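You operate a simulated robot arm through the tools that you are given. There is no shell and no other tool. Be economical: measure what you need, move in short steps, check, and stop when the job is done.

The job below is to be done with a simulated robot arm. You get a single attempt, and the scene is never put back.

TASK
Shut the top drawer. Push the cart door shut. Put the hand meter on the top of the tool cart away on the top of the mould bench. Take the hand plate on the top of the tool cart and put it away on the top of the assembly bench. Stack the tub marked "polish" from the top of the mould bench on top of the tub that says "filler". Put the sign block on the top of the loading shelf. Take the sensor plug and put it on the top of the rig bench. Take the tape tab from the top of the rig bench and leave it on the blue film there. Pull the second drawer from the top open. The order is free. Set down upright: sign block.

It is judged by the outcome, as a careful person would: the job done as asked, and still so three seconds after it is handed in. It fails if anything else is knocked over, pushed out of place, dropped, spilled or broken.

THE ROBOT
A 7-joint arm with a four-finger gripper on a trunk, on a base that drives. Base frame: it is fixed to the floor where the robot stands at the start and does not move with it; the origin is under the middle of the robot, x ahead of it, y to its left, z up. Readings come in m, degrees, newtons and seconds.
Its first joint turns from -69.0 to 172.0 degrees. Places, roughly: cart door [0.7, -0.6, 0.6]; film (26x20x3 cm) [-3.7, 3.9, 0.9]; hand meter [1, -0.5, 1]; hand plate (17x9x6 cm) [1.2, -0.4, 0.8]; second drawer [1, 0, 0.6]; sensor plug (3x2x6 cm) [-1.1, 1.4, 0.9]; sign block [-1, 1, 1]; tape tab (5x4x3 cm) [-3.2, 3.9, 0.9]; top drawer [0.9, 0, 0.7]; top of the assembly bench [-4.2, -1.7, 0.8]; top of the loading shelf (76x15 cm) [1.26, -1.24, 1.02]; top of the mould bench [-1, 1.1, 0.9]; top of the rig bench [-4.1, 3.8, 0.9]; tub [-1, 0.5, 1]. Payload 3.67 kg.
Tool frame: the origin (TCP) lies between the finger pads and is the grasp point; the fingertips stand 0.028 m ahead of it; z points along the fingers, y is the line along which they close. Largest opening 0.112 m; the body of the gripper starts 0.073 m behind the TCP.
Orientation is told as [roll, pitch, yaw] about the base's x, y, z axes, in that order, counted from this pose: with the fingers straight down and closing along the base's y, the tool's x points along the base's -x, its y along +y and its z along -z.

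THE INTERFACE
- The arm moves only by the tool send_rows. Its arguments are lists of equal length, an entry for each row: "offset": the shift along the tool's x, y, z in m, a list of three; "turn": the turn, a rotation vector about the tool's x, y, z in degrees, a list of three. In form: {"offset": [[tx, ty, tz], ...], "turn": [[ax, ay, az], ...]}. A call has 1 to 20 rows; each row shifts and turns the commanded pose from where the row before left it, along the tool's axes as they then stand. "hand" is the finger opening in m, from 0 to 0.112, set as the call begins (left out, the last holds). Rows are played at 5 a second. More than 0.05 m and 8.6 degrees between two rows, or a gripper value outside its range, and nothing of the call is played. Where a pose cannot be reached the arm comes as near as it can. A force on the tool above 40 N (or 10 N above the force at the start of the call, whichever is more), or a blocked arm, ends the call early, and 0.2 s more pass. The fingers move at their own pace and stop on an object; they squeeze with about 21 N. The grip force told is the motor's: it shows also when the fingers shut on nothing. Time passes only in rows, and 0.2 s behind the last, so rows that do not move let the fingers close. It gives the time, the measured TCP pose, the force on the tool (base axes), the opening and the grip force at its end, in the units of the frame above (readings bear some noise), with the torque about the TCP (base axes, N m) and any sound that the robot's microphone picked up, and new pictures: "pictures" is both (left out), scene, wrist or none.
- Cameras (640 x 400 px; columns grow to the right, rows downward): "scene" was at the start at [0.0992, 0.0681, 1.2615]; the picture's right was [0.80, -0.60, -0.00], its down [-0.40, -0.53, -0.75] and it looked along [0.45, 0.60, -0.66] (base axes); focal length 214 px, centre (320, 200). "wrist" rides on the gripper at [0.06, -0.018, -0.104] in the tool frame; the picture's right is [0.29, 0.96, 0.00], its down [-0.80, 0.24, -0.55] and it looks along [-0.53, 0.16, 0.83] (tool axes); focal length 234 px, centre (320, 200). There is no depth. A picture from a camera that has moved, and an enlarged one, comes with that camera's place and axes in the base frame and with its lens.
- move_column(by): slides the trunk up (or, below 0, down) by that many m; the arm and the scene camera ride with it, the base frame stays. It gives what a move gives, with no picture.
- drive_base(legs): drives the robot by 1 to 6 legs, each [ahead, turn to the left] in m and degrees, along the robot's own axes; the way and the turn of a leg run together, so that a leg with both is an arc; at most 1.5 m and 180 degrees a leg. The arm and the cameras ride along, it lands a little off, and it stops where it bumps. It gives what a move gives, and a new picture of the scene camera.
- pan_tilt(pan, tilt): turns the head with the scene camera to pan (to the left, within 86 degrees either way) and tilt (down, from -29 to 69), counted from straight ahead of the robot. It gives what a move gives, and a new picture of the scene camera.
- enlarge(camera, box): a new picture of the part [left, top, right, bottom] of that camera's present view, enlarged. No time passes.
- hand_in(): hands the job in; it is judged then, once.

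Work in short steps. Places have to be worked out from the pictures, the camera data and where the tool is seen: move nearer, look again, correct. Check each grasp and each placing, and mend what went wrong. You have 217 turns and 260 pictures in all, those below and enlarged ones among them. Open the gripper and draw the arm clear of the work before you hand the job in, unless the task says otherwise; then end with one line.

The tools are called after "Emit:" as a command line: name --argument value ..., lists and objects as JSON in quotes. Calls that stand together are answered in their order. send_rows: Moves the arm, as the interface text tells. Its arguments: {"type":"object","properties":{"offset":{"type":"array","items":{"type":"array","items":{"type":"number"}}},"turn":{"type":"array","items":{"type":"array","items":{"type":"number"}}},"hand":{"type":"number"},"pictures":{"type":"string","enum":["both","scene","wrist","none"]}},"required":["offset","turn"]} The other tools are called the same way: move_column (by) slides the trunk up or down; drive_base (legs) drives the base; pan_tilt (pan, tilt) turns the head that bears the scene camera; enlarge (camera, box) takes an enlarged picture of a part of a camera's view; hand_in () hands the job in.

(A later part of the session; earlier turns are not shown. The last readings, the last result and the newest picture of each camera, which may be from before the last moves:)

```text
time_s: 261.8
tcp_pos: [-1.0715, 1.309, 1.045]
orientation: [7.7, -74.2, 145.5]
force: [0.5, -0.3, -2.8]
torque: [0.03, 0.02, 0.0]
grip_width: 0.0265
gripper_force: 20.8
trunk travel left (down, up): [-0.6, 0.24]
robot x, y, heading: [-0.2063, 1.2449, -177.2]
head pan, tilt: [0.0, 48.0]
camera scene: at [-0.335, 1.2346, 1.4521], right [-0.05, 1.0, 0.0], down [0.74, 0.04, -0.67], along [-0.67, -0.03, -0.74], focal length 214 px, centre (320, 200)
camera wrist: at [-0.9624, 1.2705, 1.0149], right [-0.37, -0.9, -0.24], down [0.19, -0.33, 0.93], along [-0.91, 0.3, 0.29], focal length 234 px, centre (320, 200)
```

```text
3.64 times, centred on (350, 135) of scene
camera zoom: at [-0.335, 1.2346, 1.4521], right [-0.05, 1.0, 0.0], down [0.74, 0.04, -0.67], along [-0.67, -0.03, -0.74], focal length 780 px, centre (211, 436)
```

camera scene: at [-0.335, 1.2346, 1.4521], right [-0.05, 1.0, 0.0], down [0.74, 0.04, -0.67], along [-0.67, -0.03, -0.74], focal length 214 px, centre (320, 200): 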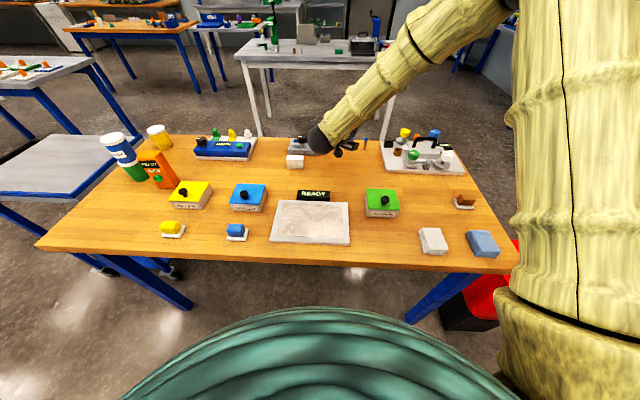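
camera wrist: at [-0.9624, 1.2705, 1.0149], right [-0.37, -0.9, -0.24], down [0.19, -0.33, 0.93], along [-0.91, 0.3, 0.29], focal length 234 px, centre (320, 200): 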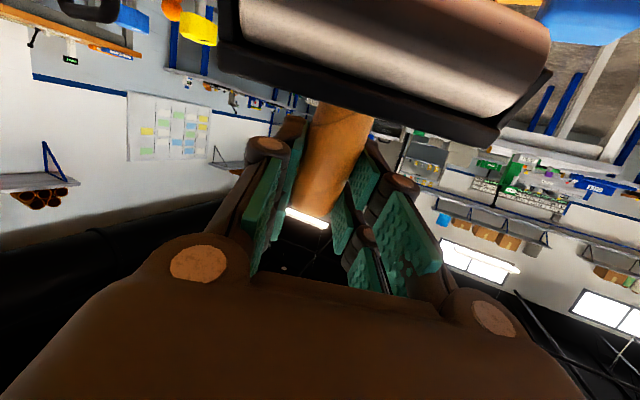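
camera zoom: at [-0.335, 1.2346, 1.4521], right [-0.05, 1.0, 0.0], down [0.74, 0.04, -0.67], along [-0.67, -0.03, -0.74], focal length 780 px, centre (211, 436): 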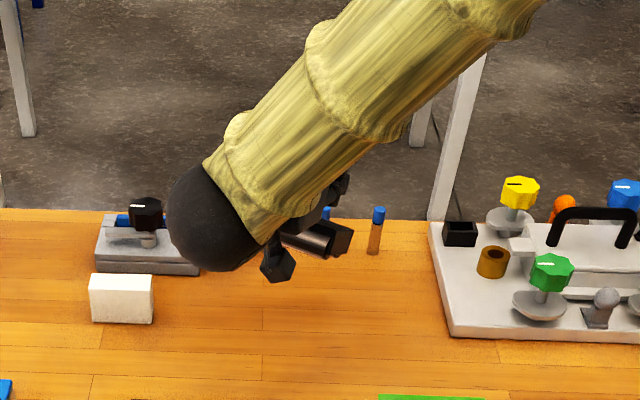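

The stamp is still tilted about 30° (rollers partly toward the robot), and tilting further over the bench would bring the camera into the bench. Plan: stand it at the free front edge (≈(-0.70,1.44)) where the camera overhangs the edge, then re-grip from above and return it to its place. Raise, and back the base off.

Emit:
send_rows --offset '[[-0.046, 0.002, -0.0135], [-0.046, 0.002, -0.0135]]' --turn '[[0, 0, 0], [0, 0, 0]]' --pictures "none"

Emit:
drive_base --legs '[[-0.27, 0]]'

Emit:
send_rows --offset '[[0, 0, 0], [0, 0, 0], [0, 0, 0], [0, 0, 0]]' --turn '[[0, -8, 0], [0, -8, 0], [0, -8, 0], [0, -6, 0]]'

```text
time_s: 262.4
tcp_pos: [-1.0687, 1.3075, 1.1413]
orientation: [7.7, -74.1, 145.5]
force: [-0.1, 0.4, -2.7]
torque: [0.03, 0.04, 0.03]
grip_width: 0.0267
gripper_force: 20.9
trunk travel left (down, up): [-0.6, 0.24]
robot x, y, heading: [-0.2042, 1.2396, -177.2]
head pan, tilt: [0.0, 48.0]
```

```text
time_s: 264.3
tcp_pos: [-0.7992, 1.3162, 1.1421]
orientation: [7.9, -74.0, 145.6]
force: [-0.2, 0.2, -2.8]
torque: [-0.01, 0.03, 0.04]
grip_width: 0.0267
gripper_force: 21.1
trunk travel left (down, up): [-0.6, 0.24]
robot x, y, heading: [0.0625, 1.253, -176.5]
head pan, tilt: [0.0, 48.0]
camera scene: at [-0.0645, 1.2496, 1.4523], right [-0.06, 1.0, 0.0], down [0.74, 0.04, -0.67], along [-0.67, -0.04, -0.74], focal length 214 px, centre (320, 200)
```

scene: 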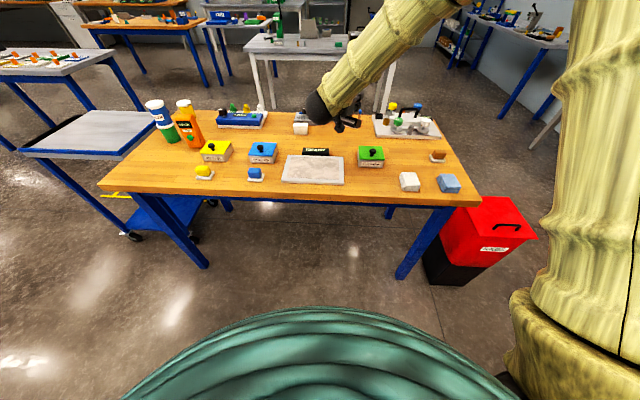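

```text
time_s: 265.3
tcp_pos: [-0.8014, 1.3165, 1.1395]
orientation: [171.4, -75.6, -18.5]
force: [-0.5, -0.3, -2.4]
torque: [0.01, -0.05, 0.01]
grip_width: 0.0266
gripper_force: 21.2
trunk travel left (down, up): [-0.6, 0.24]
robot x, y, heading: [0.0647, 1.2555, -177.0]
head pan, tilt: [0.0, 48.0]
camera scene: at [-0.0664, 1.2493, 1.4521], right [-0.06, 1.0, 0.0], down [0.74, 0.04, -0.67], along [-0.67, -0.04, -0.74], focal length 214 px, centre (320, 200)
camera wrist: at [-0.7192, 1.2907, 1.056], right [-0.5, -0.83, -0.24], down [0.56, -0.52, 0.64], along [-0.66, 0.19, 0.72], focal length 234 px, centre (320, 200)
```

scene: 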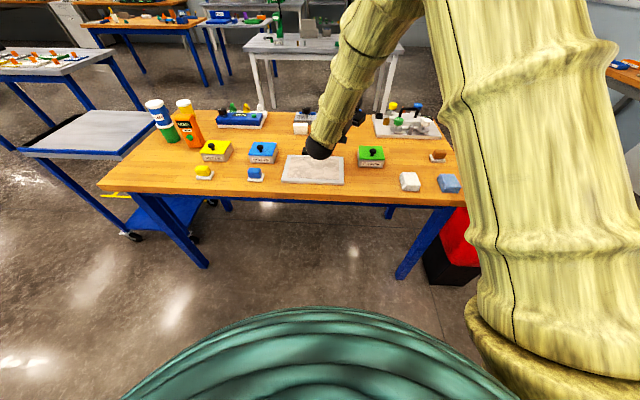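
wrist: 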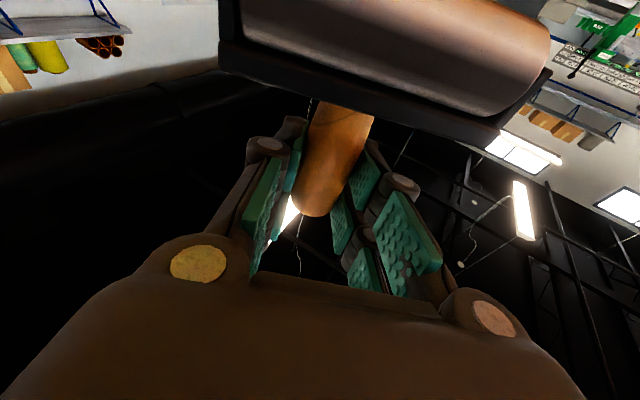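

I'll zoom to see the stamp's attitude.

Emit:
enlarge --camera "scene" --box '[290, 80, 400, 180]'

```text
4.00 times, centred on (345, 130) of scene
camera zoom: at [-0.0664, 1.2493, 1.4521], right [-0.06, 1.0, 0.0], down [0.74, 0.04, -0.67], along [-0.67, -0.04, -0.74], focal length 858 px, centre (220, 480)
```

zoom: 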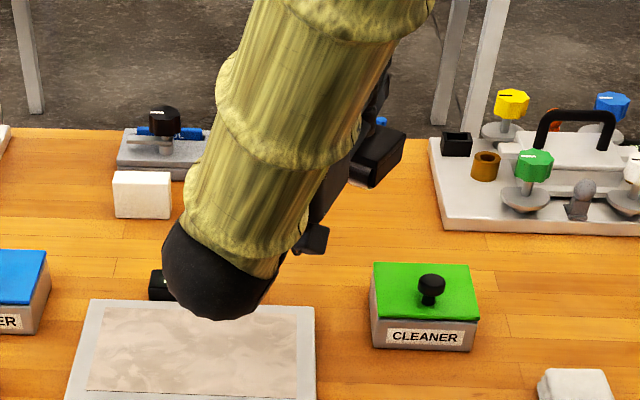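

I'll level the hand, turn it to point straight away from the robot, and move over the front-edge spot.

Emit:
send_rows --offset '[[0, 0, 0], [0, 0, 0], [0, 0, 0], [0, 0, 0], [0, 0, 0], [0, 0, 0], [0, -0.031, -0.028], [0, -0.031, -0.028], [0, -0.031, -0.028], [0, -0.031, -0.028]]' --turn '[[0, 7, 0], [0, 7, 0], [-7, 0, 0], [-7, 0, 0], [-7, 0, 0], [-7, 0, 0], [0, 0, 0], [0, 0, 0], [0, 0, 0], [0, 0, 0]]'

Emit:
enlarge --camera "scene" --box '[310, 90, 450, 210]'

```text
time_s: 267.5
tcp_pos: [-0.6936, 1.4475, 1.135]
orientation: [123.3, -87.8, 57.9]
force: [0.7, 0.1, -2.3]
torque: [0.0, -0.01, 0.0]
grip_width: 0.0268
gripper_force: 21.6
trunk travel left (down, up): [-0.6, 0.24]
robot x, y, heading: [0.0625, 1.2559, -176.7]
head pan, tilt: [0.0, 48.0]
camera scene: at [-0.0652, 1.251, 1.4522], right [-0.06, 1.0, 0.0], down [0.74, 0.04, -0.67], along [-0.67, -0.04, -0.74], focal length 214 px, centre (320, 200)
camera wrist: at [-0.5925, 1.4653, 1.0726], right [0.01, -0.97, -0.26], down [0.58, -0.2, 0.79], along [-0.82, -0.16, 0.55], focal length 234 px, centre (320, 200)
```

scene: 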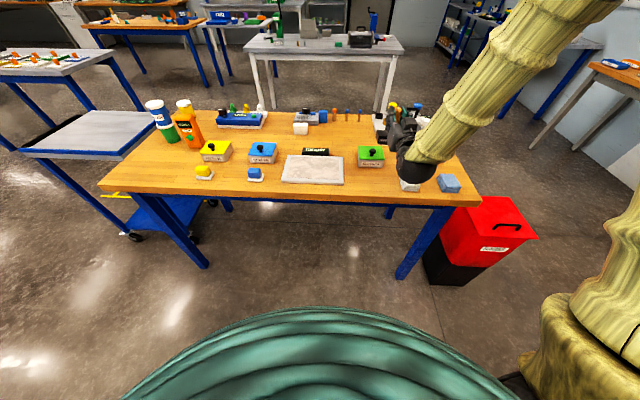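
wrist: 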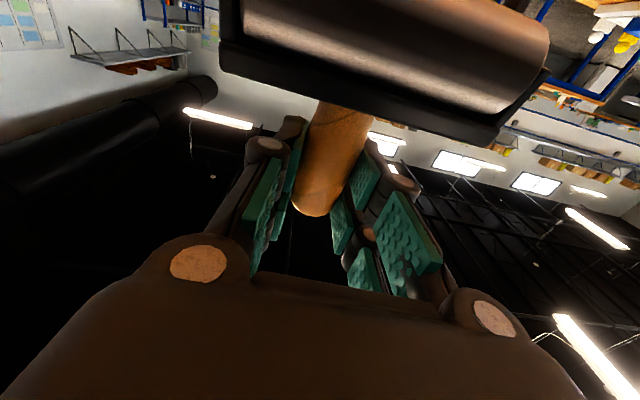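

```text
3.33 times, centred on (380, 150) of scene
camera zoom: at [-0.0652, 1.251, 1.4522], right [-0.06, 1.0, 0.0], down [0.74, 0.04, -0.67], along [-0.67, -0.04, -0.74], focal length 715 px, centre (120, 367)
```

zoom: 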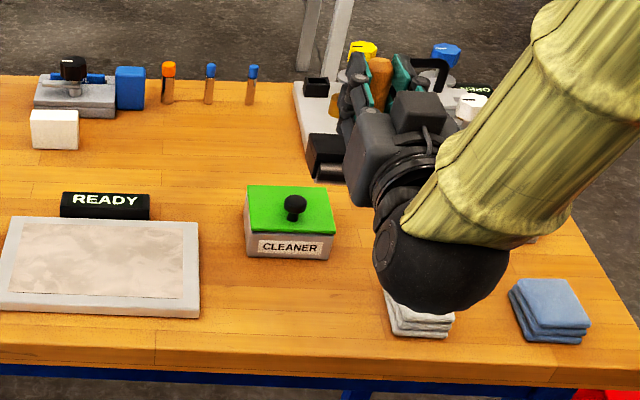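

The handle is now nearly vertical. I'll shift slightly toward the edge and lower until the stamp touches.

Emit:
send_rows --offset '[[0.03, 0.015, -0.01], [0.05, 0, 0], [0.04, 0, 0], [0.02, 0, 0], [0.01, 0, 0], [0.008, 0, 0], [0.006, 0, 0], [0.006, 0, 0], [0.006, 0, 0], [0.006, 0, 0], [0.006, 0, 0], [0.006, 0, 0], [0.006, 0, 0]]' --turn '[[0, 0, 0], [0, 0, 0], [0, 0, 0], [0, 0, 0], [0, 0, 0], [0, 0, 0], [0, 0, 0], [0, 0, 0], [0, 0, 0], [0, 0, 0], [0, 0, 0], [0, 0, 0], [0, 0, 0]]'

Emit:
enlarge --camera "scene" --box '[310, 100, 450, 220]'

```text
time_s: 270.3
tcp_pos: [-0.6852, 1.4199, 0.9354]
orientation: [125.9, -87.8, 55.3]
force: [0.2, -1.6, 13.6]
torque: [0.35, 0.23, 0.09]
grip_width: 0.0269
gripper_force: 21.1
trunk travel left (down, up): [-0.6, 0.24]
robot x, y, heading: [0.0631, 1.2583, -176.8]
head pan, tilt: [0.0, 48.0]
camera scene: at [-0.0645, 1.2491, 1.4523], right [-0.06, 1.0, 0.0], down [0.74, 0.04, -0.67], along [-0.67, -0.04, -0.74], focal length 214 px, centre (320, 200)
camera wrist: at [-0.5836, 1.4389, 0.8735], right [0.01, -0.97, -0.26], down [0.58, -0.2, 0.79], along [-0.82, -0.16, 0.55], focal length 234 px, centre (320, 200)
```

scene: 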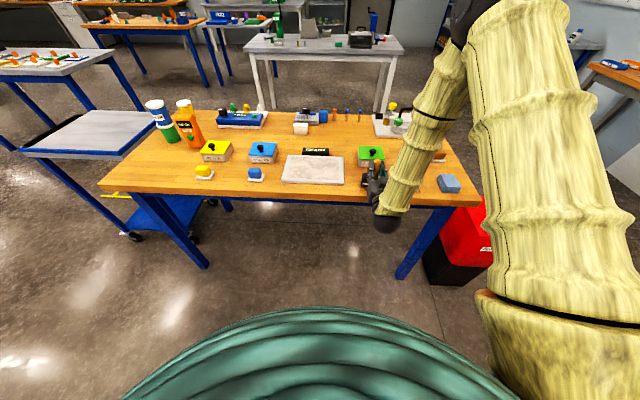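
wrist: 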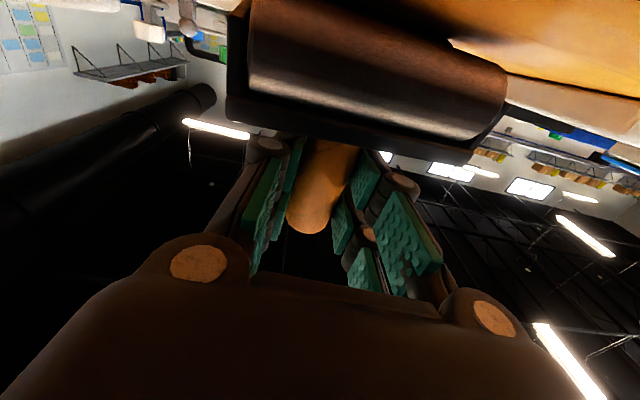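

```text
3.33 times, centred on (380, 160) of scene
camera zoom: at [-0.0645, 1.2491, 1.4523], right [-0.06, 1.0, 0.0], down [0.74, 0.04, -0.67], along [-0.67, -0.04, -0.74], focal length 715 px, centre (120, 333)
```

zoom: 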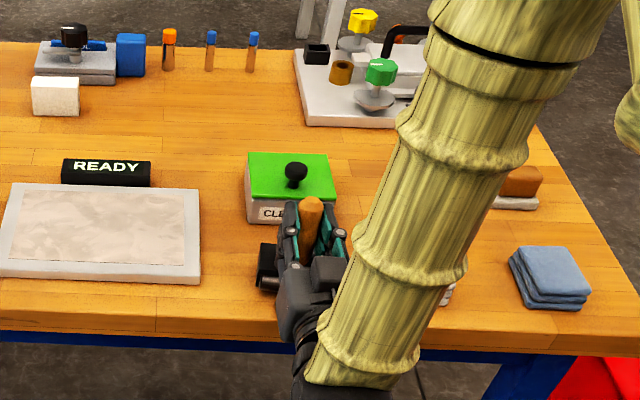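

Touching with 14 N and the handle looks upright. Release it gently.

Emit:
send_rows --offset '[[0, 0, 0], [0, 0, 0], [0, 0, 0]]' --turn '[[0, 0, 0], [0, 0, 0], [0, 0, 0]]' --hand 0.07

Emit:
enlarge --camera "scene" --box '[310, 100, 450, 220]'

```text
time_s: 271.1
tcp_pos: [-0.686, 1.4213, 0.9344]
orientation: [123.6, -87.9, 57.7]
force: [-0.6, 0.3, 0.0]
torque: [-0.03, 0.02, 0.01]
grip_width: 0.0698
gripper_force: 0.0
trunk travel left (down, up): [-0.6, 0.24]
robot x, y, heading: [0.0674, 1.252, -177.1]
head pan, tilt: [0.0, 48.0]
camera scene: at [-0.0654, 1.2495, 1.4521], right [-0.06, 1.0, 0.0], down [0.74, 0.04, -0.67], along [-0.67, -0.04, -0.74], focal length 214 px, centre (320, 200)
camera wrist: at [-0.5839, 1.4393, 0.8728], right [0.01, -0.97, -0.26], down [0.57, -0.2, 0.79], along [-0.82, -0.16, 0.55], focal length 234 px, centre (320, 200)
```

scene: 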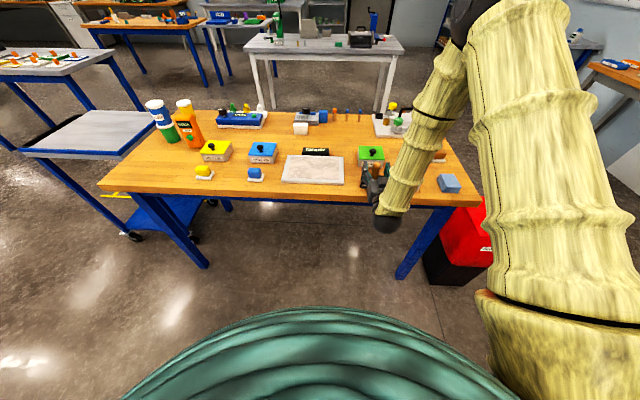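
wrist: 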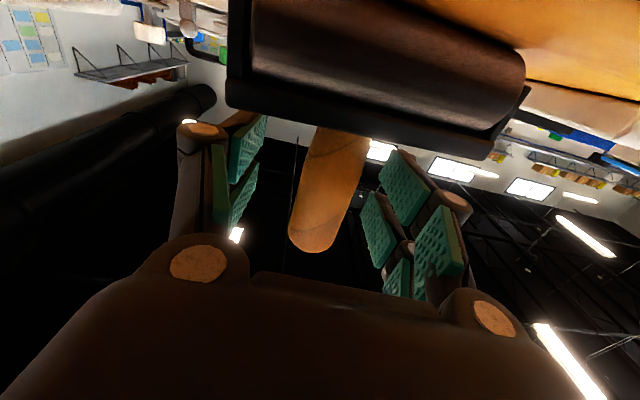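

```text
3.33 times, centred on (380, 160) of scene
camera zoom: at [-0.0654, 1.2495, 1.4521], right [-0.06, 1.0, 0.0], down [0.74, 0.04, -0.67], along [-0.67, -0.04, -0.74], focal length 715 px, centre (120, 333)
```

zoom: 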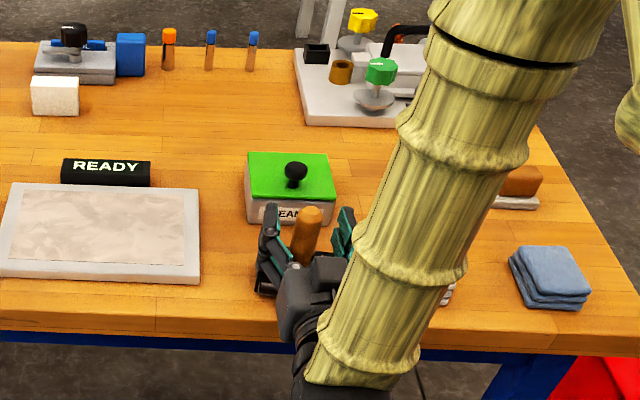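

It stands free in the open fingers. Back the hand out and look.

Emit:
send_rows --offset '[[0, 0, -0.03], [0, 0, -0.04]]' --turn '[[0, 0, 0], [0, 0, 0]]' --pictures "none"

Emit:
drive_base --legs '[[-0.15, 0]]'

Emit:
enlarge --camera "scene" --box '[310, 80, 450, 200]'

```text
time_s: 271.7
tcp_pos: [-0.615, 1.4233, 0.9351]
orientation: [124.8, -87.8, 56.4]
force: [0.2, 0.1, -0.3]
torque: [0.01, 0.0, 0.04]
grip_width: 0.0703
gripper_force: 0.1
trunk travel left (down, up): [-0.6, 0.24]
robot x, y, heading: [0.0628, 1.2526, -176.6]
head pan, tilt: [0.0, 48.0]
```

```text
time_s: 273.0
tcp_pos: [-0.4634, 1.4305, 0.9369]
orientation: [125.5, -87.8, 55.8]
force: [1.1, 0.9, 0.2]
torque: [-0.02, 0.0, 0.01]
grip_width: 0.0697
gripper_force: 0.2
trunk travel left (down, up): [-0.6, 0.24]
robot x, y, heading: [0.2173, 1.2648, -176.7]
head pan, tilt: [0.0, 48.0]
camera scene: at [0.0873, 1.2581, 1.4524], right [-0.06, 1.0, 0.0], down [0.74, 0.04, -0.67], along [-0.67, -0.04, -0.74], focal length 214 px, centre (320, 200)
```

scene: 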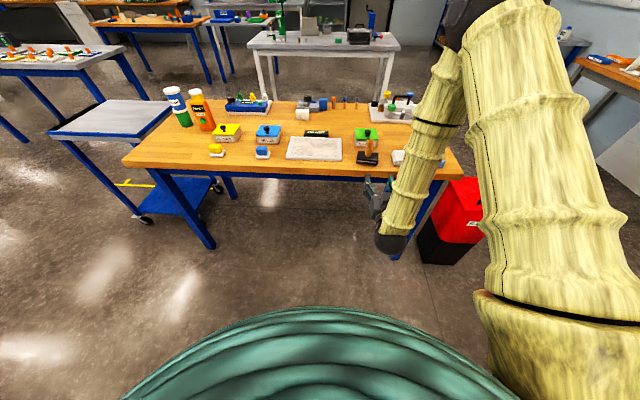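

```text
3.33 times, centred on (380, 140) of scene
camera zoom: at [0.0873, 1.2581, 1.4524], right [-0.06, 1.0, 0.0], down [0.74, 0.04, -0.67], along [-0.67, -0.04, -0.74], focal length 715 px, centre (120, 400)
```

zoom: 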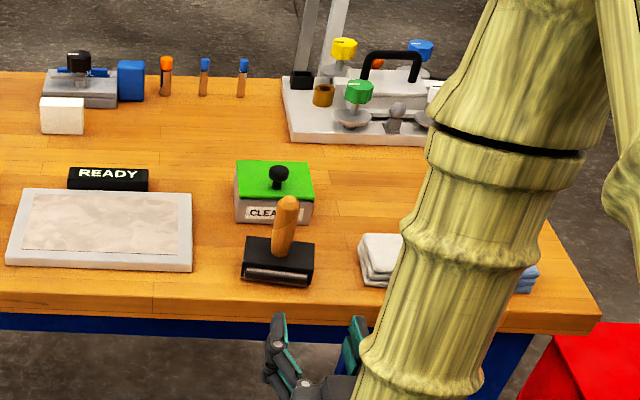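

The stamp stands upright. Now raise the hand, turn it to point down, and drive forward to re-grip it from above.

Emit:
send_rows --offset '[[-0.05, 0, 0], [-0.05, 0, 0], [-0.05, 0, 0], [-0.05, 0, 0], [-0.05, 0, 0], [0, 0, 0], [0, 0, 0], [0, 0, 0], [0, 0, 0], [0, 0, 0], [0, 0, 0], [0, 0, 0], [0, 0, 0], [0, 0, 0], [0, 0, 0], [0, 0, 0]]' --turn '[[0, 0, 0], [0, 0, 0], [0, 0, 0], [0, 0, 0], [0, 0, 0], [0, 8.2, 0], [0, 8.2, 0], [0, 8.2, 0], [0, 8.2, 0], [0, 8.2, 0], [0, 8.2, 0], [0, 8.2, 0], [0, 8.2, 0], [0, 8.2, 0], [0, 8.2, 0], [0, 8.2, 0]]' --pictures "none"

Emit:
drive_base --legs '[[0.38, 0]]'

Emit:
send_rows --offset '[[0, 0, 0]]' --turn '[[0, 0, 0]]' --pictures "wrist"

```text
time_s: 276.4
tcp_pos: [-0.4654, 1.4395, 1.1841]
orientation: [1.8, -0.7, -178.9]
force: [-0.2, -0.5, 0.5]
torque: [-0.01, -0.03, -0.01]
grip_width: 0.0701
gripper_force: 0.1
out of reach, approached as far as the arm can: row 4
trunk travel left (down, up): [-0.6, 0.24]
robot x, y, heading: [0.2142, 1.2634, -176.7]
head pan, tilt: [0.0, 48.0]
```

```text
time_s: 278.8
tcp_pos: [-0.8336, 1.422, 1.184]
orientation: [1.7, -0.9, -179.1]
force: [0.5, 0.6, -0.5]
torque: [0.0, -0.04, 0.0]
grip_width: 0.0698
gripper_force: 0.0
trunk travel left (down, up): [-0.6, 0.24]
robot x, y, heading: [-0.154, 1.2452, -177.0]
head pan, tilt: [0.0, 48.0]
camera scene: at [-0.2856, 1.2389, 1.452], right [-0.05, 1.0, 0.0], down [0.74, 0.04, -0.67], along [-0.67, -0.03, -0.74], focal length 214 px, centre (320, 200)
```

scene: 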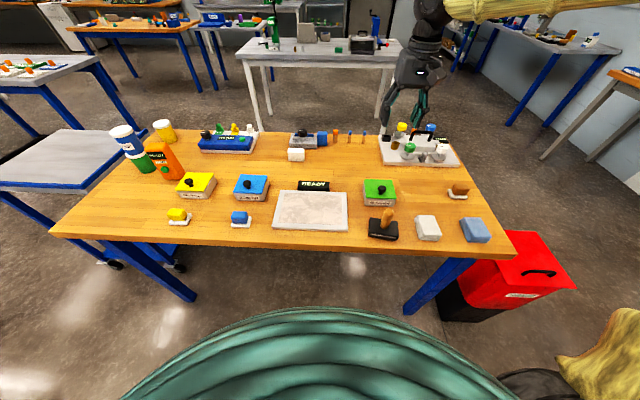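

```text
time_s: 279.2
tcp_pos: [-0.8336, 1.4232, 1.1848]
orientation: [1.7, -1.0, -179.2]
force: [-0.2, -0.7, -0.4]
torque: [-0.04, -0.01, -0.03]
grip_width: 0.07
gripper_force: 0.0
trunk travel left (down, up): [-0.6, 0.24]
robot x, y, heading: [-0.1536, 1.2467, -177.1]
head pan, tilt: [0.0, 48.0]
camera wrist: at [-0.7731, 1.4441, 1.2869], right [0.3, -0.95, 0.03], down [-0.78, -0.23, 0.58], along [-0.54, -0.19, -0.82], focal length 234 px, centre (320, 200)
```

wrist: 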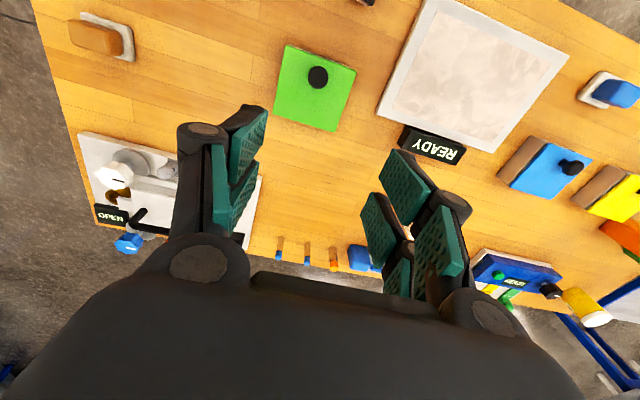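

The stamp stands at about (-0.69,1.42). Move above it and partly down.

Emit:
send_rows --offset '[[0.048, 0.001, 0], [0.048, 0.001, 0], [0.048, 0.001, 0], [0, 0, 0.05], [0, 0, 0.05]]' --turn '[[0, 0, 0], [0, 0, 0], [0, 0, 0], [0, 0, 0], [0, 0, 0]]'

```text
time_s: 280.4
tcp_pos: [-0.6895, 1.4187, 1.0812]
orientation: [1.7, -1.0, -179.3]
force: [0.0, 0.2, 1.0]
torque: [-0.01, -0.02, 0.03]
grip_width: 0.0696
gripper_force: 0.0
trunk travel left (down, up): [-0.6, 0.24]
robot x, y, heading: [-0.1489, 1.2449, -177.0]
head pan, tilt: [0.0, 48.0]
camera scene: at [-0.2841, 1.2394, 1.4523], right [-0.05, 1.0, 0.0], down [0.74, 0.04, -0.67], along [-0.67, -0.03, -0.74], focal length 214 px, centre (320, 200)
camera wrist: at [-0.6295, 1.4403, 1.1837], right [0.3, -0.95, 0.02], down [-0.78, -0.23, 0.58], along [-0.54, -0.19, -0.82], focal length 234 px, centre (320, 200)
```

scene: 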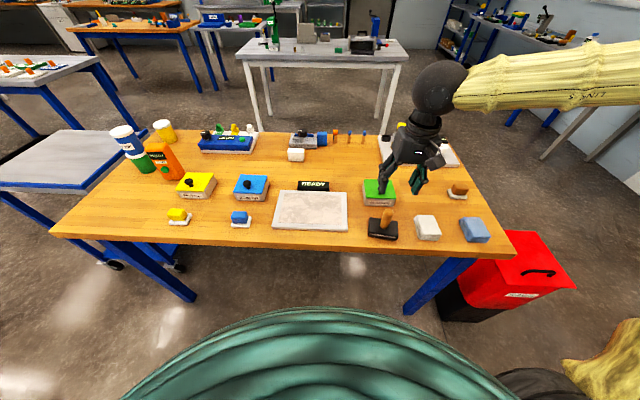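
wrist: 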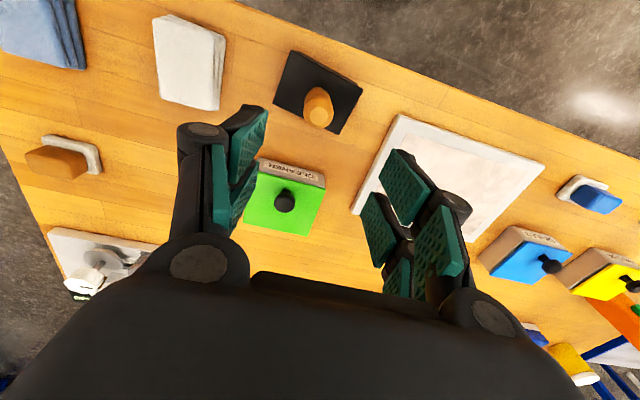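

Handle top at (-0.684,1.419). Nudge and descend to z≈0.944, then close.

Emit:
send_rows --offset '[[0.005, 0, 0.03], [0, 0, 0.04], [0, 0, 0.04], [0, 0, 0.027]]' --turn '[[0, 0, 0], [0, 0, 0], [0, 0, 0], [0, 0, 0]]' --pictures "wrist"

Emit:
send_rows --offset '[[0, 0, 0], [0, 0, 0], [0, 0, 0]]' --turn '[[0, 0, 0], [0, 0, 0], [0, 0, 0]]' --hand 0.0 --pictures "wrist"

```text
time_s: 281.4
tcp_pos: [-0.6879, 1.4121, 0.9447]
orientation: [1.8, -1.0, -179.0]
force: [0.4, -0.4, -0.5]
torque: [0.02, -0.04, -0.03]
grip_width: 0.0701
gripper_force: 0.0
trunk travel left (down, up): [-0.6, 0.24]
robot x, y, heading: [-0.1536, 1.2444, -176.9]
head pan, tilt: [0.0, 48.0]
camera wrist: at [-0.6281, 1.4341, 1.0469], right [0.3, -0.95, 0.02], down [-0.78, -0.23, 0.58], along [-0.54, -0.19, -0.82], focal length 234 px, centre (320, 200)
```

wrist: 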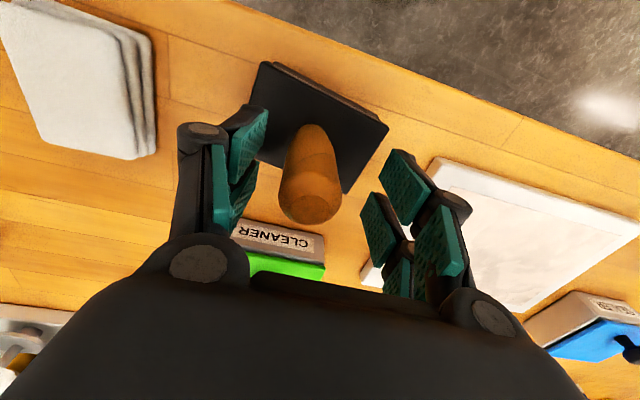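

```text
time_s: 282.2
tcp_pos: [-0.6889, 1.4118, 0.945]
orientation: [1.8, -0.9, -179.1]
force: [-1.1, 0.7, -0.8]
torque: [0.14, 0.03, -0.01]
grip_width: 0.0272
gripper_force: 20.9
trunk travel left (down, up): [-0.6, 0.24]
robot x, y, heading: [-0.1537, 1.2413, -177.1]
head pan, tilt: [0.0, 48.0]
camera wrist: at [-0.6279, 1.4342, 1.0472], right [0.3, -0.95, 0.03], down [-0.78, -0.23, 0.57], along [-0.54, -0.19, -0.82], focal length 234 px, centre (320, 200)
```

wrist: 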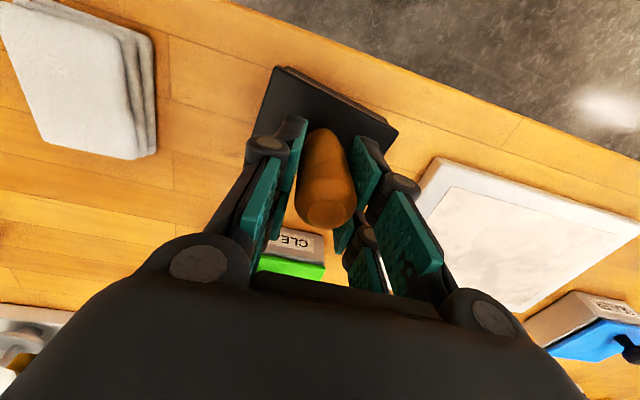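

Gripped (2.7 cm). Lift, and carry it back to its original place (-0.99,1.293) with a small turn to its original heading.

Emit:
send_rows --offset '[[0, 0, -0.03], [0, 0, -0.04], [0, 0, -0.04], [0, 0, -0.04], [-0.0433, 0.0162, 0], [-0.0433, 0.0162, 0], [-0.0433, 0.0162, 0], [-0.0433, 0.0162, 0], [-0.0433, 0.0162, 0], [-0.0433, 0.0162, 0], [-0.0433, 0.0162, 0], [0, 0, 0], [0, 0, 0]]' --turn '[[0, 0, 0], [0, 0, 0], [0, 0, 0], [0, 0, 0], [0, 0, 0], [0, 0, 0], [0, 0, 0], [0, 0, 0], [0, 0, 0], [0, 0, 0], [0, 0, 0], [0, 0, -6], [0, 0, -6]]'

```text
time_s: 285.0
tcp_pos: [-0.9897, 1.3, 1.1033]
orientation: [1.4, -1.3, -167.1]
force: [-0.2, -0.8, -2.4]
torque: [0.01, 0.02, 0.0]
grip_width: 0.0276
gripper_force: 21.0
trunk travel left (down, up): [-0.6, 0.24]
robot x, y, heading: [-0.1533, 1.24, -176.8]
head pan, tilt: [0.0, 48.0]
camera scene: at [-0.2857, 1.2383, 1.452], right [-0.05, 1.0, 0.0], down [0.74, 0.04, -0.67], along [-0.67, -0.03, -0.74], focal length 214 px, centre (320, 200)
camera wrist: at [-0.9344, 1.3341, 1.2058], right [0.5, -0.87, 0.02], down [-0.71, -0.39, 0.58], along [-0.49, -0.3, -0.82], focal length 234 px, centre (320, 200)
```

scene: 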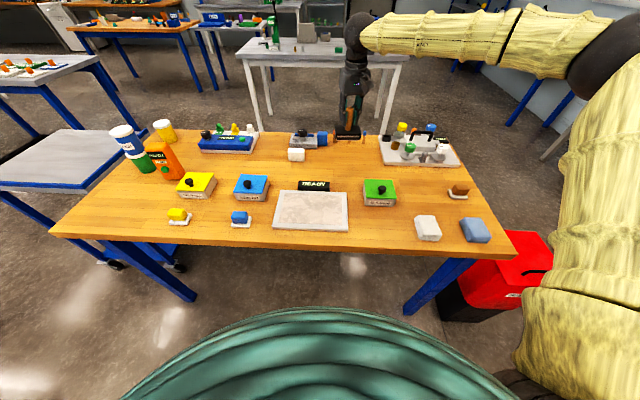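
wrist: 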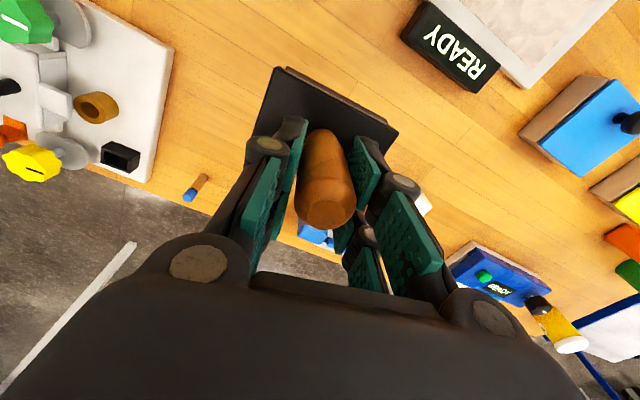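

Over its place. Lower until touch (expected at z≈0.945).

Emit:
send_rows --offset '[[0, 0.004, 0.04], [0, 0, 0.05], [0, 0, 0.04], [0, 0, 0.01], [0, 0, 0.006], [0, 0, 0.005], [0, 0, 0.004], [0, 0, 0.004]]' --turn '[[0, 0, 0], [0, 0, 0], [0, 0, 0], [0, 0, 0], [0, 0, 0], [0, 0, 0], [0, 0, 0], [0, 0, 0]]' --pictures "wrist"

```text
time_s: 286.8
tcp_pos: [-0.9882, 1.2923, 0.9446]
orientation: [1.5, -1.3, -167.0]
force: [0.3, -0.2, -2.7]
torque: [-0.01, 0.0, 0.01]
grip_width: 0.0273
gripper_force: 21.1
trunk travel left (down, up): [-0.6, 0.24]
robot x, y, heading: [-0.154, 1.2456, -176.9]
head pan, tilt: [0.0, 48.0]
camera wrist: at [-0.9338, 1.3258, 1.0471], right [0.49, -0.87, 0.02], down [-0.71, -0.39, 0.58], along [-0.5, -0.3, -0.82], focal length 234 px, centre (320, 200)
```

wrist: 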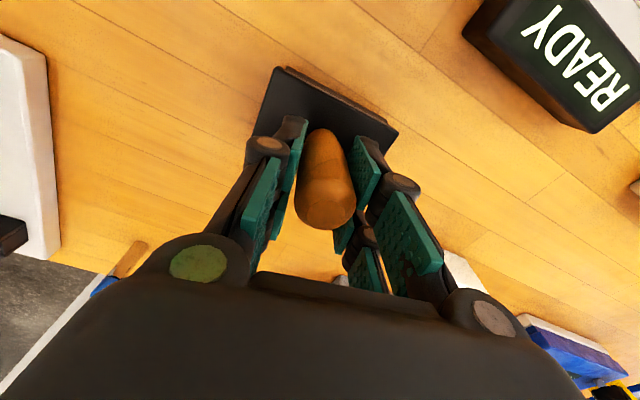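

Emit:
send_rows --offset '[[0, 0, 0.003], [0, 0, 0.003], [0, 0, 0.003], [0, 0, 0.003]]' --turn '[[0, 0, 0], [0, 0, 0], [0, 0, 0], [0, 0, 0]]' --pictures "none"

```text
time_s: 287.8
tcp_pos: [-0.9879, 1.2916, 0.9347]
orientation: [1.5, -1.4, -167.1]
force: [-0.9, 0.3, 13.7]
torque: [0.27, -0.02, -0.05]
grip_width: 0.0269
gripper_force: 21.0
trunk travel left (down, up): [-0.6, 0.24]
robot x, y, heading: [-0.1545, 1.2441, -177.0]
head pan, tilt: [0.0, 48.0]
```

Touching with ~16 N. Release and rise.

Emit:
send_rows --offset '[[0, 0, -0.002], [0, 0, 0], [0, 0, 0], [0, 0, -0.03], [0, 0, -0.05], [0, 0, -0.05], [0, 0, -0.05]]' --turn '[[0, 0, 0], [0, 0, 0], [0, 0, 0], [0, 0, 0], [0, 0, 0], [0, 0, 0], [0, 0, 0]]' --hand 0.07

Emit:
enlarge --camera "scene" --box '[260, 120, 420, 220]'

```text
time_s: 289.4
tcp_pos: [-0.9835, 1.2964, 1.1158]
orientation: [1.6, -1.2, -167.0]
force: [0.3, 1.3, 0.5]
torque: [-0.02, 0.05, 0.02]
grip_width: 0.0701
gripper_force: 0.1
trunk travel left (down, up): [-0.6, 0.24]
robot x, y, heading: [-0.1553, 1.2473, -177.4]
head pan, tilt: [0.0, 48.0]
camera scene: at [-0.2832, 1.2387, 1.4522], right [-0.05, 1.0, 0.0], down [0.74, 0.04, -0.67], along [-0.67, -0.03, -0.74], focal length 214 px, centre (320, 200)
camera wrist: at [-0.9282, 1.3315, 1.2184], right [0.49, -0.87, 0.02], down [-0.71, -0.39, 0.58], along [-0.5, -0.3, -0.82], focal length 234 px, centre (320, 200)
```

scene: 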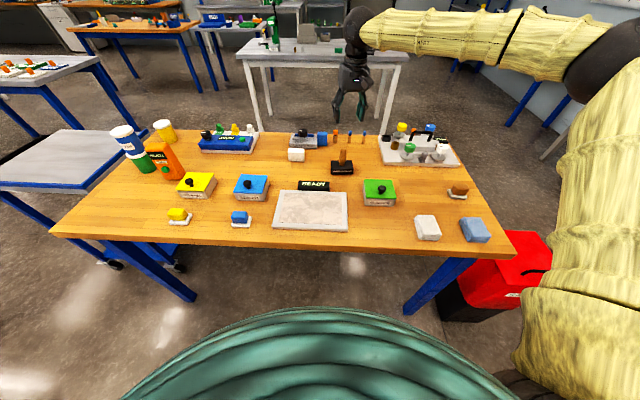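
wrist: 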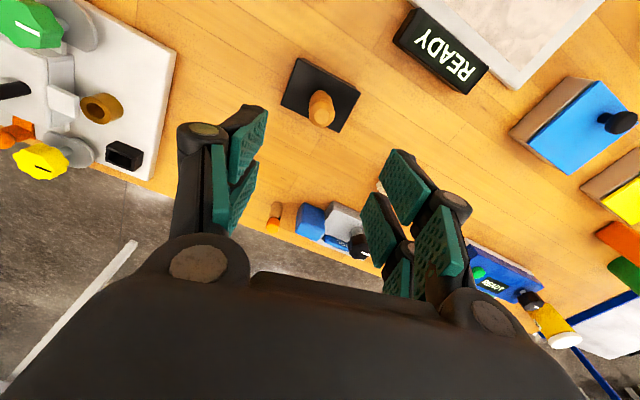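

```text
4.00 times, centred on (340, 170) of scene
camera zoom: at [-0.2832, 1.2387, 1.4522], right [-0.05, 1.0, 0.0], down [0.74, 0.04, -0.67], along [-0.67, -0.03, -0.74], focal length 858 px, centre (240, 320)
```

zoom: 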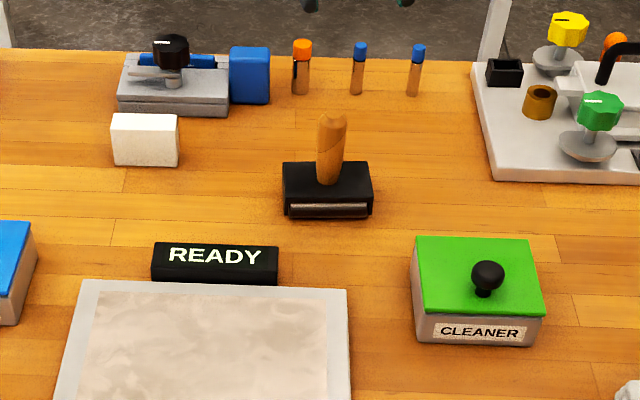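

The stamp is back upright in its place. Now identify the sign block: I'll check the white block and the READY bar with the wrist camera.

Emit:
send_rows --offset '[[0, 0.045, 0], [0, 0.045, 0], [0, 0.045, 0], [0.03, 0.03, 0]]' --turn '[[0, 0, 0], [0, 0, 0], [0, 0, 0], [0, 0, 0]]' --pictures "wrist"

Emit:
enlarge --camera "wrist" --box '[240, 20, 440, 220]'

```text
time_s: 290.4
tcp_pos: [-0.9205, 1.1445, 1.1185]
orientation: [1.6, -1.3, -167.2]
force: [-0.2, 0.6, -0.1]
torque: [-0.02, 0.0, -0.01]
grip_width: 0.0699
gripper_force: 0.1
trunk travel left (down, up): [-0.6, 0.24]
robot x, y, heading: [-0.1531, 1.2426, -177.1]
head pan, tilt: [0.0, 48.0]
camera wrist: at [-0.8647, 1.1781, 1.2209], right [0.49, -0.87, 0.02], down [-0.71, -0.39, 0.58], along [-0.5, -0.3, -0.81], focal length 234 px, centre (320, 200)
```

wrist: 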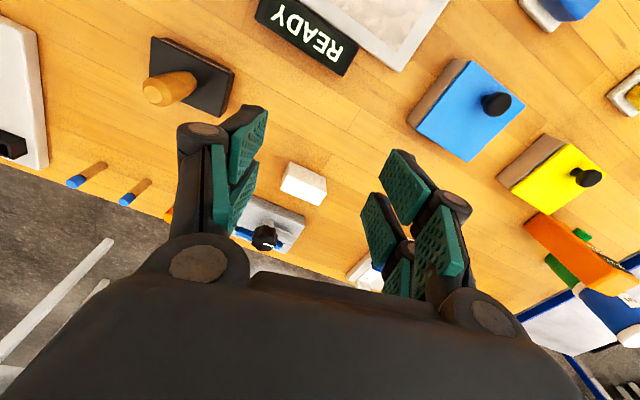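

```text
2.00 times, centred on (340, 120) of wrist
camera zoom: at [-0.8647, 1.1781, 1.2209], right [0.49, -0.87, 0.02], down [-0.71, -0.39, 0.58], along [-0.5, -0.3, -0.81], focal length 468 px, centre (280, 360)
```

zoom: 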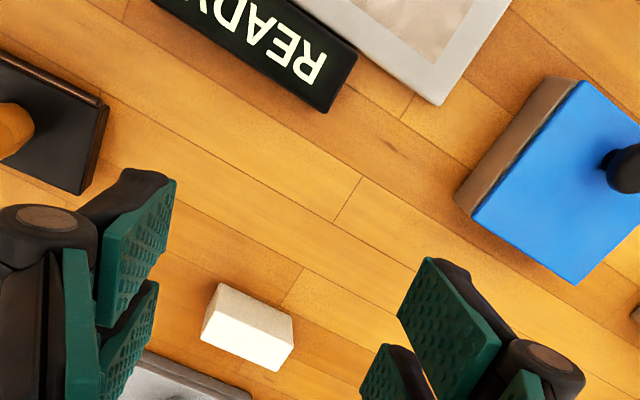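

The white block is blank. I'll look closely at the READY bar to see whether it is a separate block or part of the plate.

Emit:
enlarge --camera "scene" --box '[265, 165, 365, 235]'

Emit:
enlarge --camera "scene" --box '[190, 115, 330, 205]'

```text
5.71 times, centred on (315, 200) of scene
camera zoom: at [-0.2833, 1.2393, 1.4523], right [-0.05, 1.0, 0.0], down [0.74, 0.04, -0.67], along [-0.67, -0.03, -0.74], focal length 1226 px, centre (349, 200)
```

zoom: 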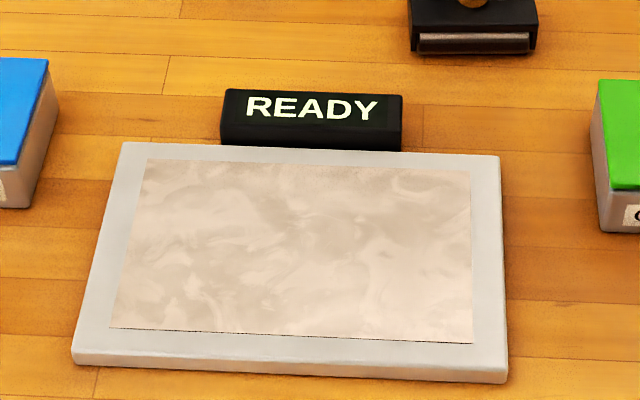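

```text
4.44 times, centred on (260, 160) of scene
camera zoom: at [-0.2833, 1.2393, 1.4523], right [-0.05, 1.0, 0.0], down [0.74, 0.04, -0.67], along [-0.67, -0.03, -0.74], focal length 953 px, centre (587, 378)
```

zoom: 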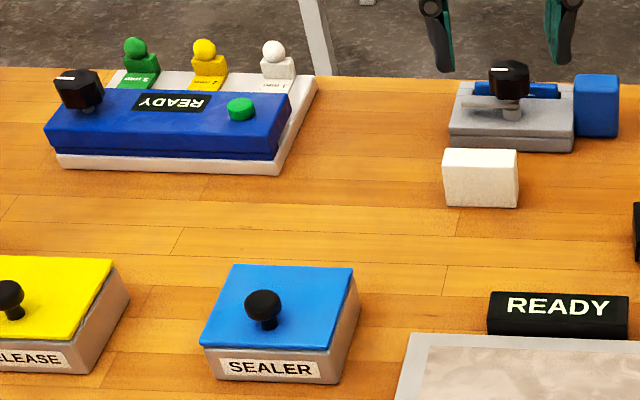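

The READY bar looks like the plate's own display; the white free block may bear its sign on the far side. I'll drive round to view the bench from behind before deciding.

Emit:
send_rows --offset '[[0.05, 0, -0.03], [0.05, 0, -0.03], [0.05, 0, -0.03], [0.05, 0, 0], [0.05, 0, 0]]' --turn '[[0, 0, 0], [0, 0, 0], [0, 0, 0], [0, 0, 0], [0, 0, 0]]' --pictures "none"

Emit:
drive_base --legs '[[0, -90], [1.2, 0], [0, 88], [1.4, 0]]'

Emit:
pan_tilt --pan 80 --tilt 22

```text
refused: row 1 steps farther than a row can; nothing moved
```

```text
time_s: 306.3
tcp_pos: [-1.2778, 2.338, 1.1277]
orientation: [1.4, -2.2, -168.1]
force: [-0.1, -1.0, -0.3]
torque: [0.03, -0.01, 0.0]
grip_width: 0.0701
gripper_force: 0.1
trunk travel left (down, up): [-0.6, 0.24]
robot x, y, heading: [-0.5209, 2.4285, -178.2]
head pan, tilt: [0.0, 48.0]
stopped in leg 4: the robot was blocked; the commanded pose is now the measured one
camera scene: at [-0.6495, 2.4226, 1.4528], right [-0.03, 1.0, 0.0], down [0.74, 0.03, -0.67], along [-0.67, -0.02, -0.74], focal length 214 px, centre (320, 200)
```

scene: 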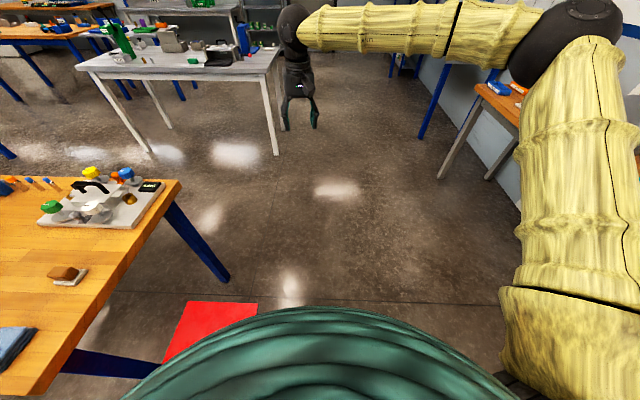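

```text
time_s: 307.8
tcp_pos: [-1.2822, 2.3407, 1.1242]
orientation: [1.5, -2.0, -168.2]
force: [-0.8, 0.5, -0.3]
torque: [-0.02, 0.0, 0.02]
grip_width: 0.07
gripper_force: 0.1
trunk travel left (down, up): [-0.6, 0.24]
robot x, y, heading: [-0.5228, 2.4265, -178.2]
head pan, tilt: [80.0, 22.0]
camera scene: at [-0.5868, 2.3356, 1.4918], right [-0.99, 0.14, 0.0], down [0.05, 0.37, -0.93], along [-0.13, -0.92, -0.37], focal length 214 px, centre (320, 200)
```

scene: 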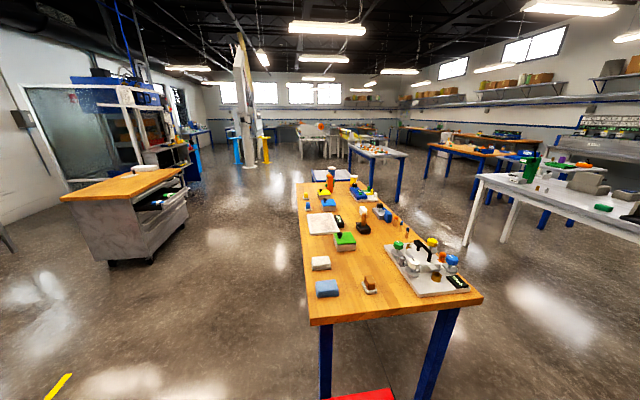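

The robot bumped the red bin; I'll back off a little. First zoom on the bench from here.

Emit:
enlarge --camera "scene" --box '[300, 165, 430, 250]'

Emit:
drive_base --legs '[[-0.2, 0]]'

```text
4.71 times, centred on (365, 208) of scene
camera zoom: at [-0.5868, 2.3356, 1.4918], right [-0.99, 0.14, 0.0], down [0.05, 0.37, -0.93], along [-0.13, -0.92, -0.37], focal length 1009 px, centre (108, 165)
```

zoom: 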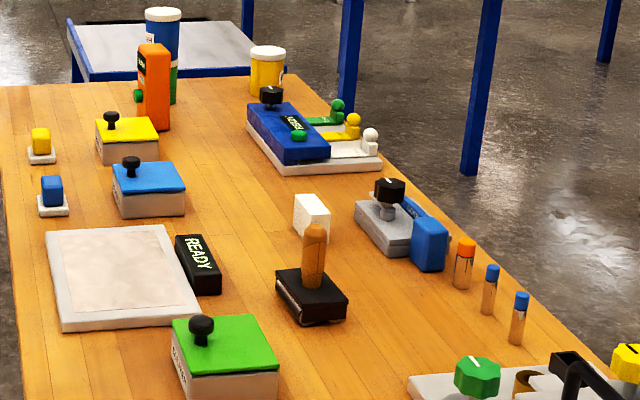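

```text
time_s: 309.4
tcp_pos: [-1.0801, 2.3469, 1.1255]
orientation: [1.5, -2.0, -168.0]
force: [0.2, -0.5, 1.3]
torque: [0.01, 0.05, -0.02]
grip_width: 0.0699
gripper_force: 0.1
trunk travel left (down, up): [-0.6, 0.24]
robot x, y, heading: [-0.3187, 2.4342, -177.9]
head pan, tilt: [80.0, 22.0]
camera scene: at [-0.3839, 2.3424, 1.4919], right [-0.99, 0.14, 0.0], down [0.05, 0.37, -0.93], along [-0.13, -0.92, -0.37], focal length 214 px, centre (320, 200)
```

scene: 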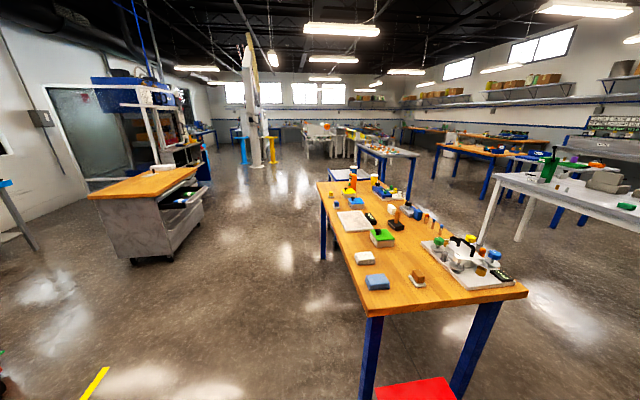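

From here still no back view of the white block. I'll go on to x≈-1.8 (wide of the bin) and look back at the bench.

Emit:
drive_base --legs '[[0, -13], [1.45, 0], [0, 70]]'

Emit:
pan_tilt --pan 60 --tilt 22

```text
time_s: 320.5
tcp_pos: [-2.0884, 2.0312, 1.1253]
orientation: [1.5, -1.9, -111.2]
force: [0.2, -0.2, -0.6]
torque: [0.01, 0.0, 0.03]
grip_width: 0.0702
gripper_force: 0.0
trunk travel left (down, up): [-0.6, 0.24]
robot x, y, heading: [-1.7478, 2.7171, -121.2]
head pan, tilt: [80.0, 22.0]
camera scene: at [-1.7058, 2.6151, 1.4918], right [-0.66, -0.75, 0.0], down [-0.28, 0.25, -0.93], along [0.7, -0.61, -0.37], focal length 214 px, centre (320, 200)
```

scene: 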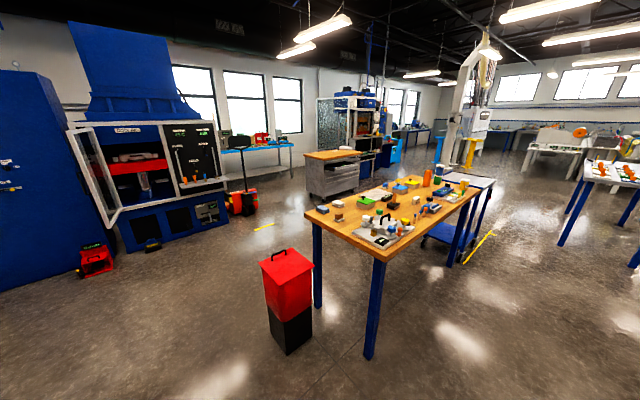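

```text
time_s: 321.4
tcp_pos: [-2.0894, 2.031, 1.1245]
orientation: [1.5, -1.8, -111.1]
force: [0.4, -0.1, -0.5]
torque: [0.01, -0.05, -0.02]
grip_width: 0.0699
gripper_force: 0.1
trunk travel left (down, up): [-0.6, 0.24]
robot x, y, heading: [-1.7532, 2.7164, -121.0]
head pan, tilt: [60.0, 22.0]
camera scene: at [-1.731, 2.5951, 1.4918], right [-0.87, -0.49, 0.0], down [-0.18, 0.33, -0.93], along [0.45, -0.81, -0.37], focal length 214 px, centre (320, 200)
```

scene: 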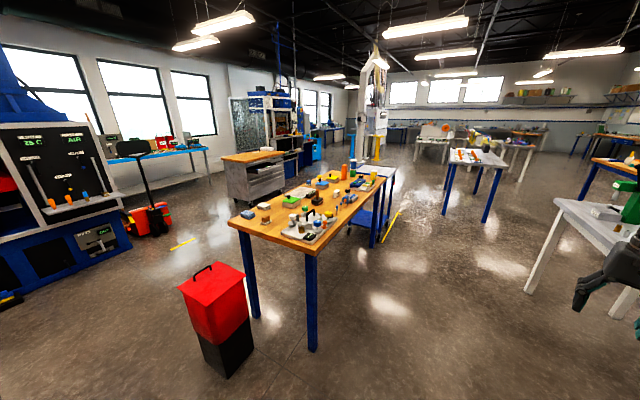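

Emit:
enlarge --camera "scene" --box '[285, 165, 375, 225]'

```text
6.67 times, centred on (330, 195) of scene
camera zoom: at [-1.731, 2.5951, 1.4918], right [-0.87, -0.49, 0.0], down [-0.18, 0.33, -0.93], along [0.45, -0.81, -0.37], focal length 1430 px, centre (253, 233)
```

zoom: 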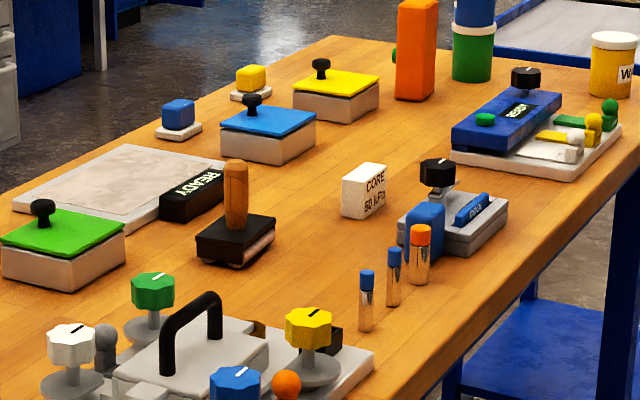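

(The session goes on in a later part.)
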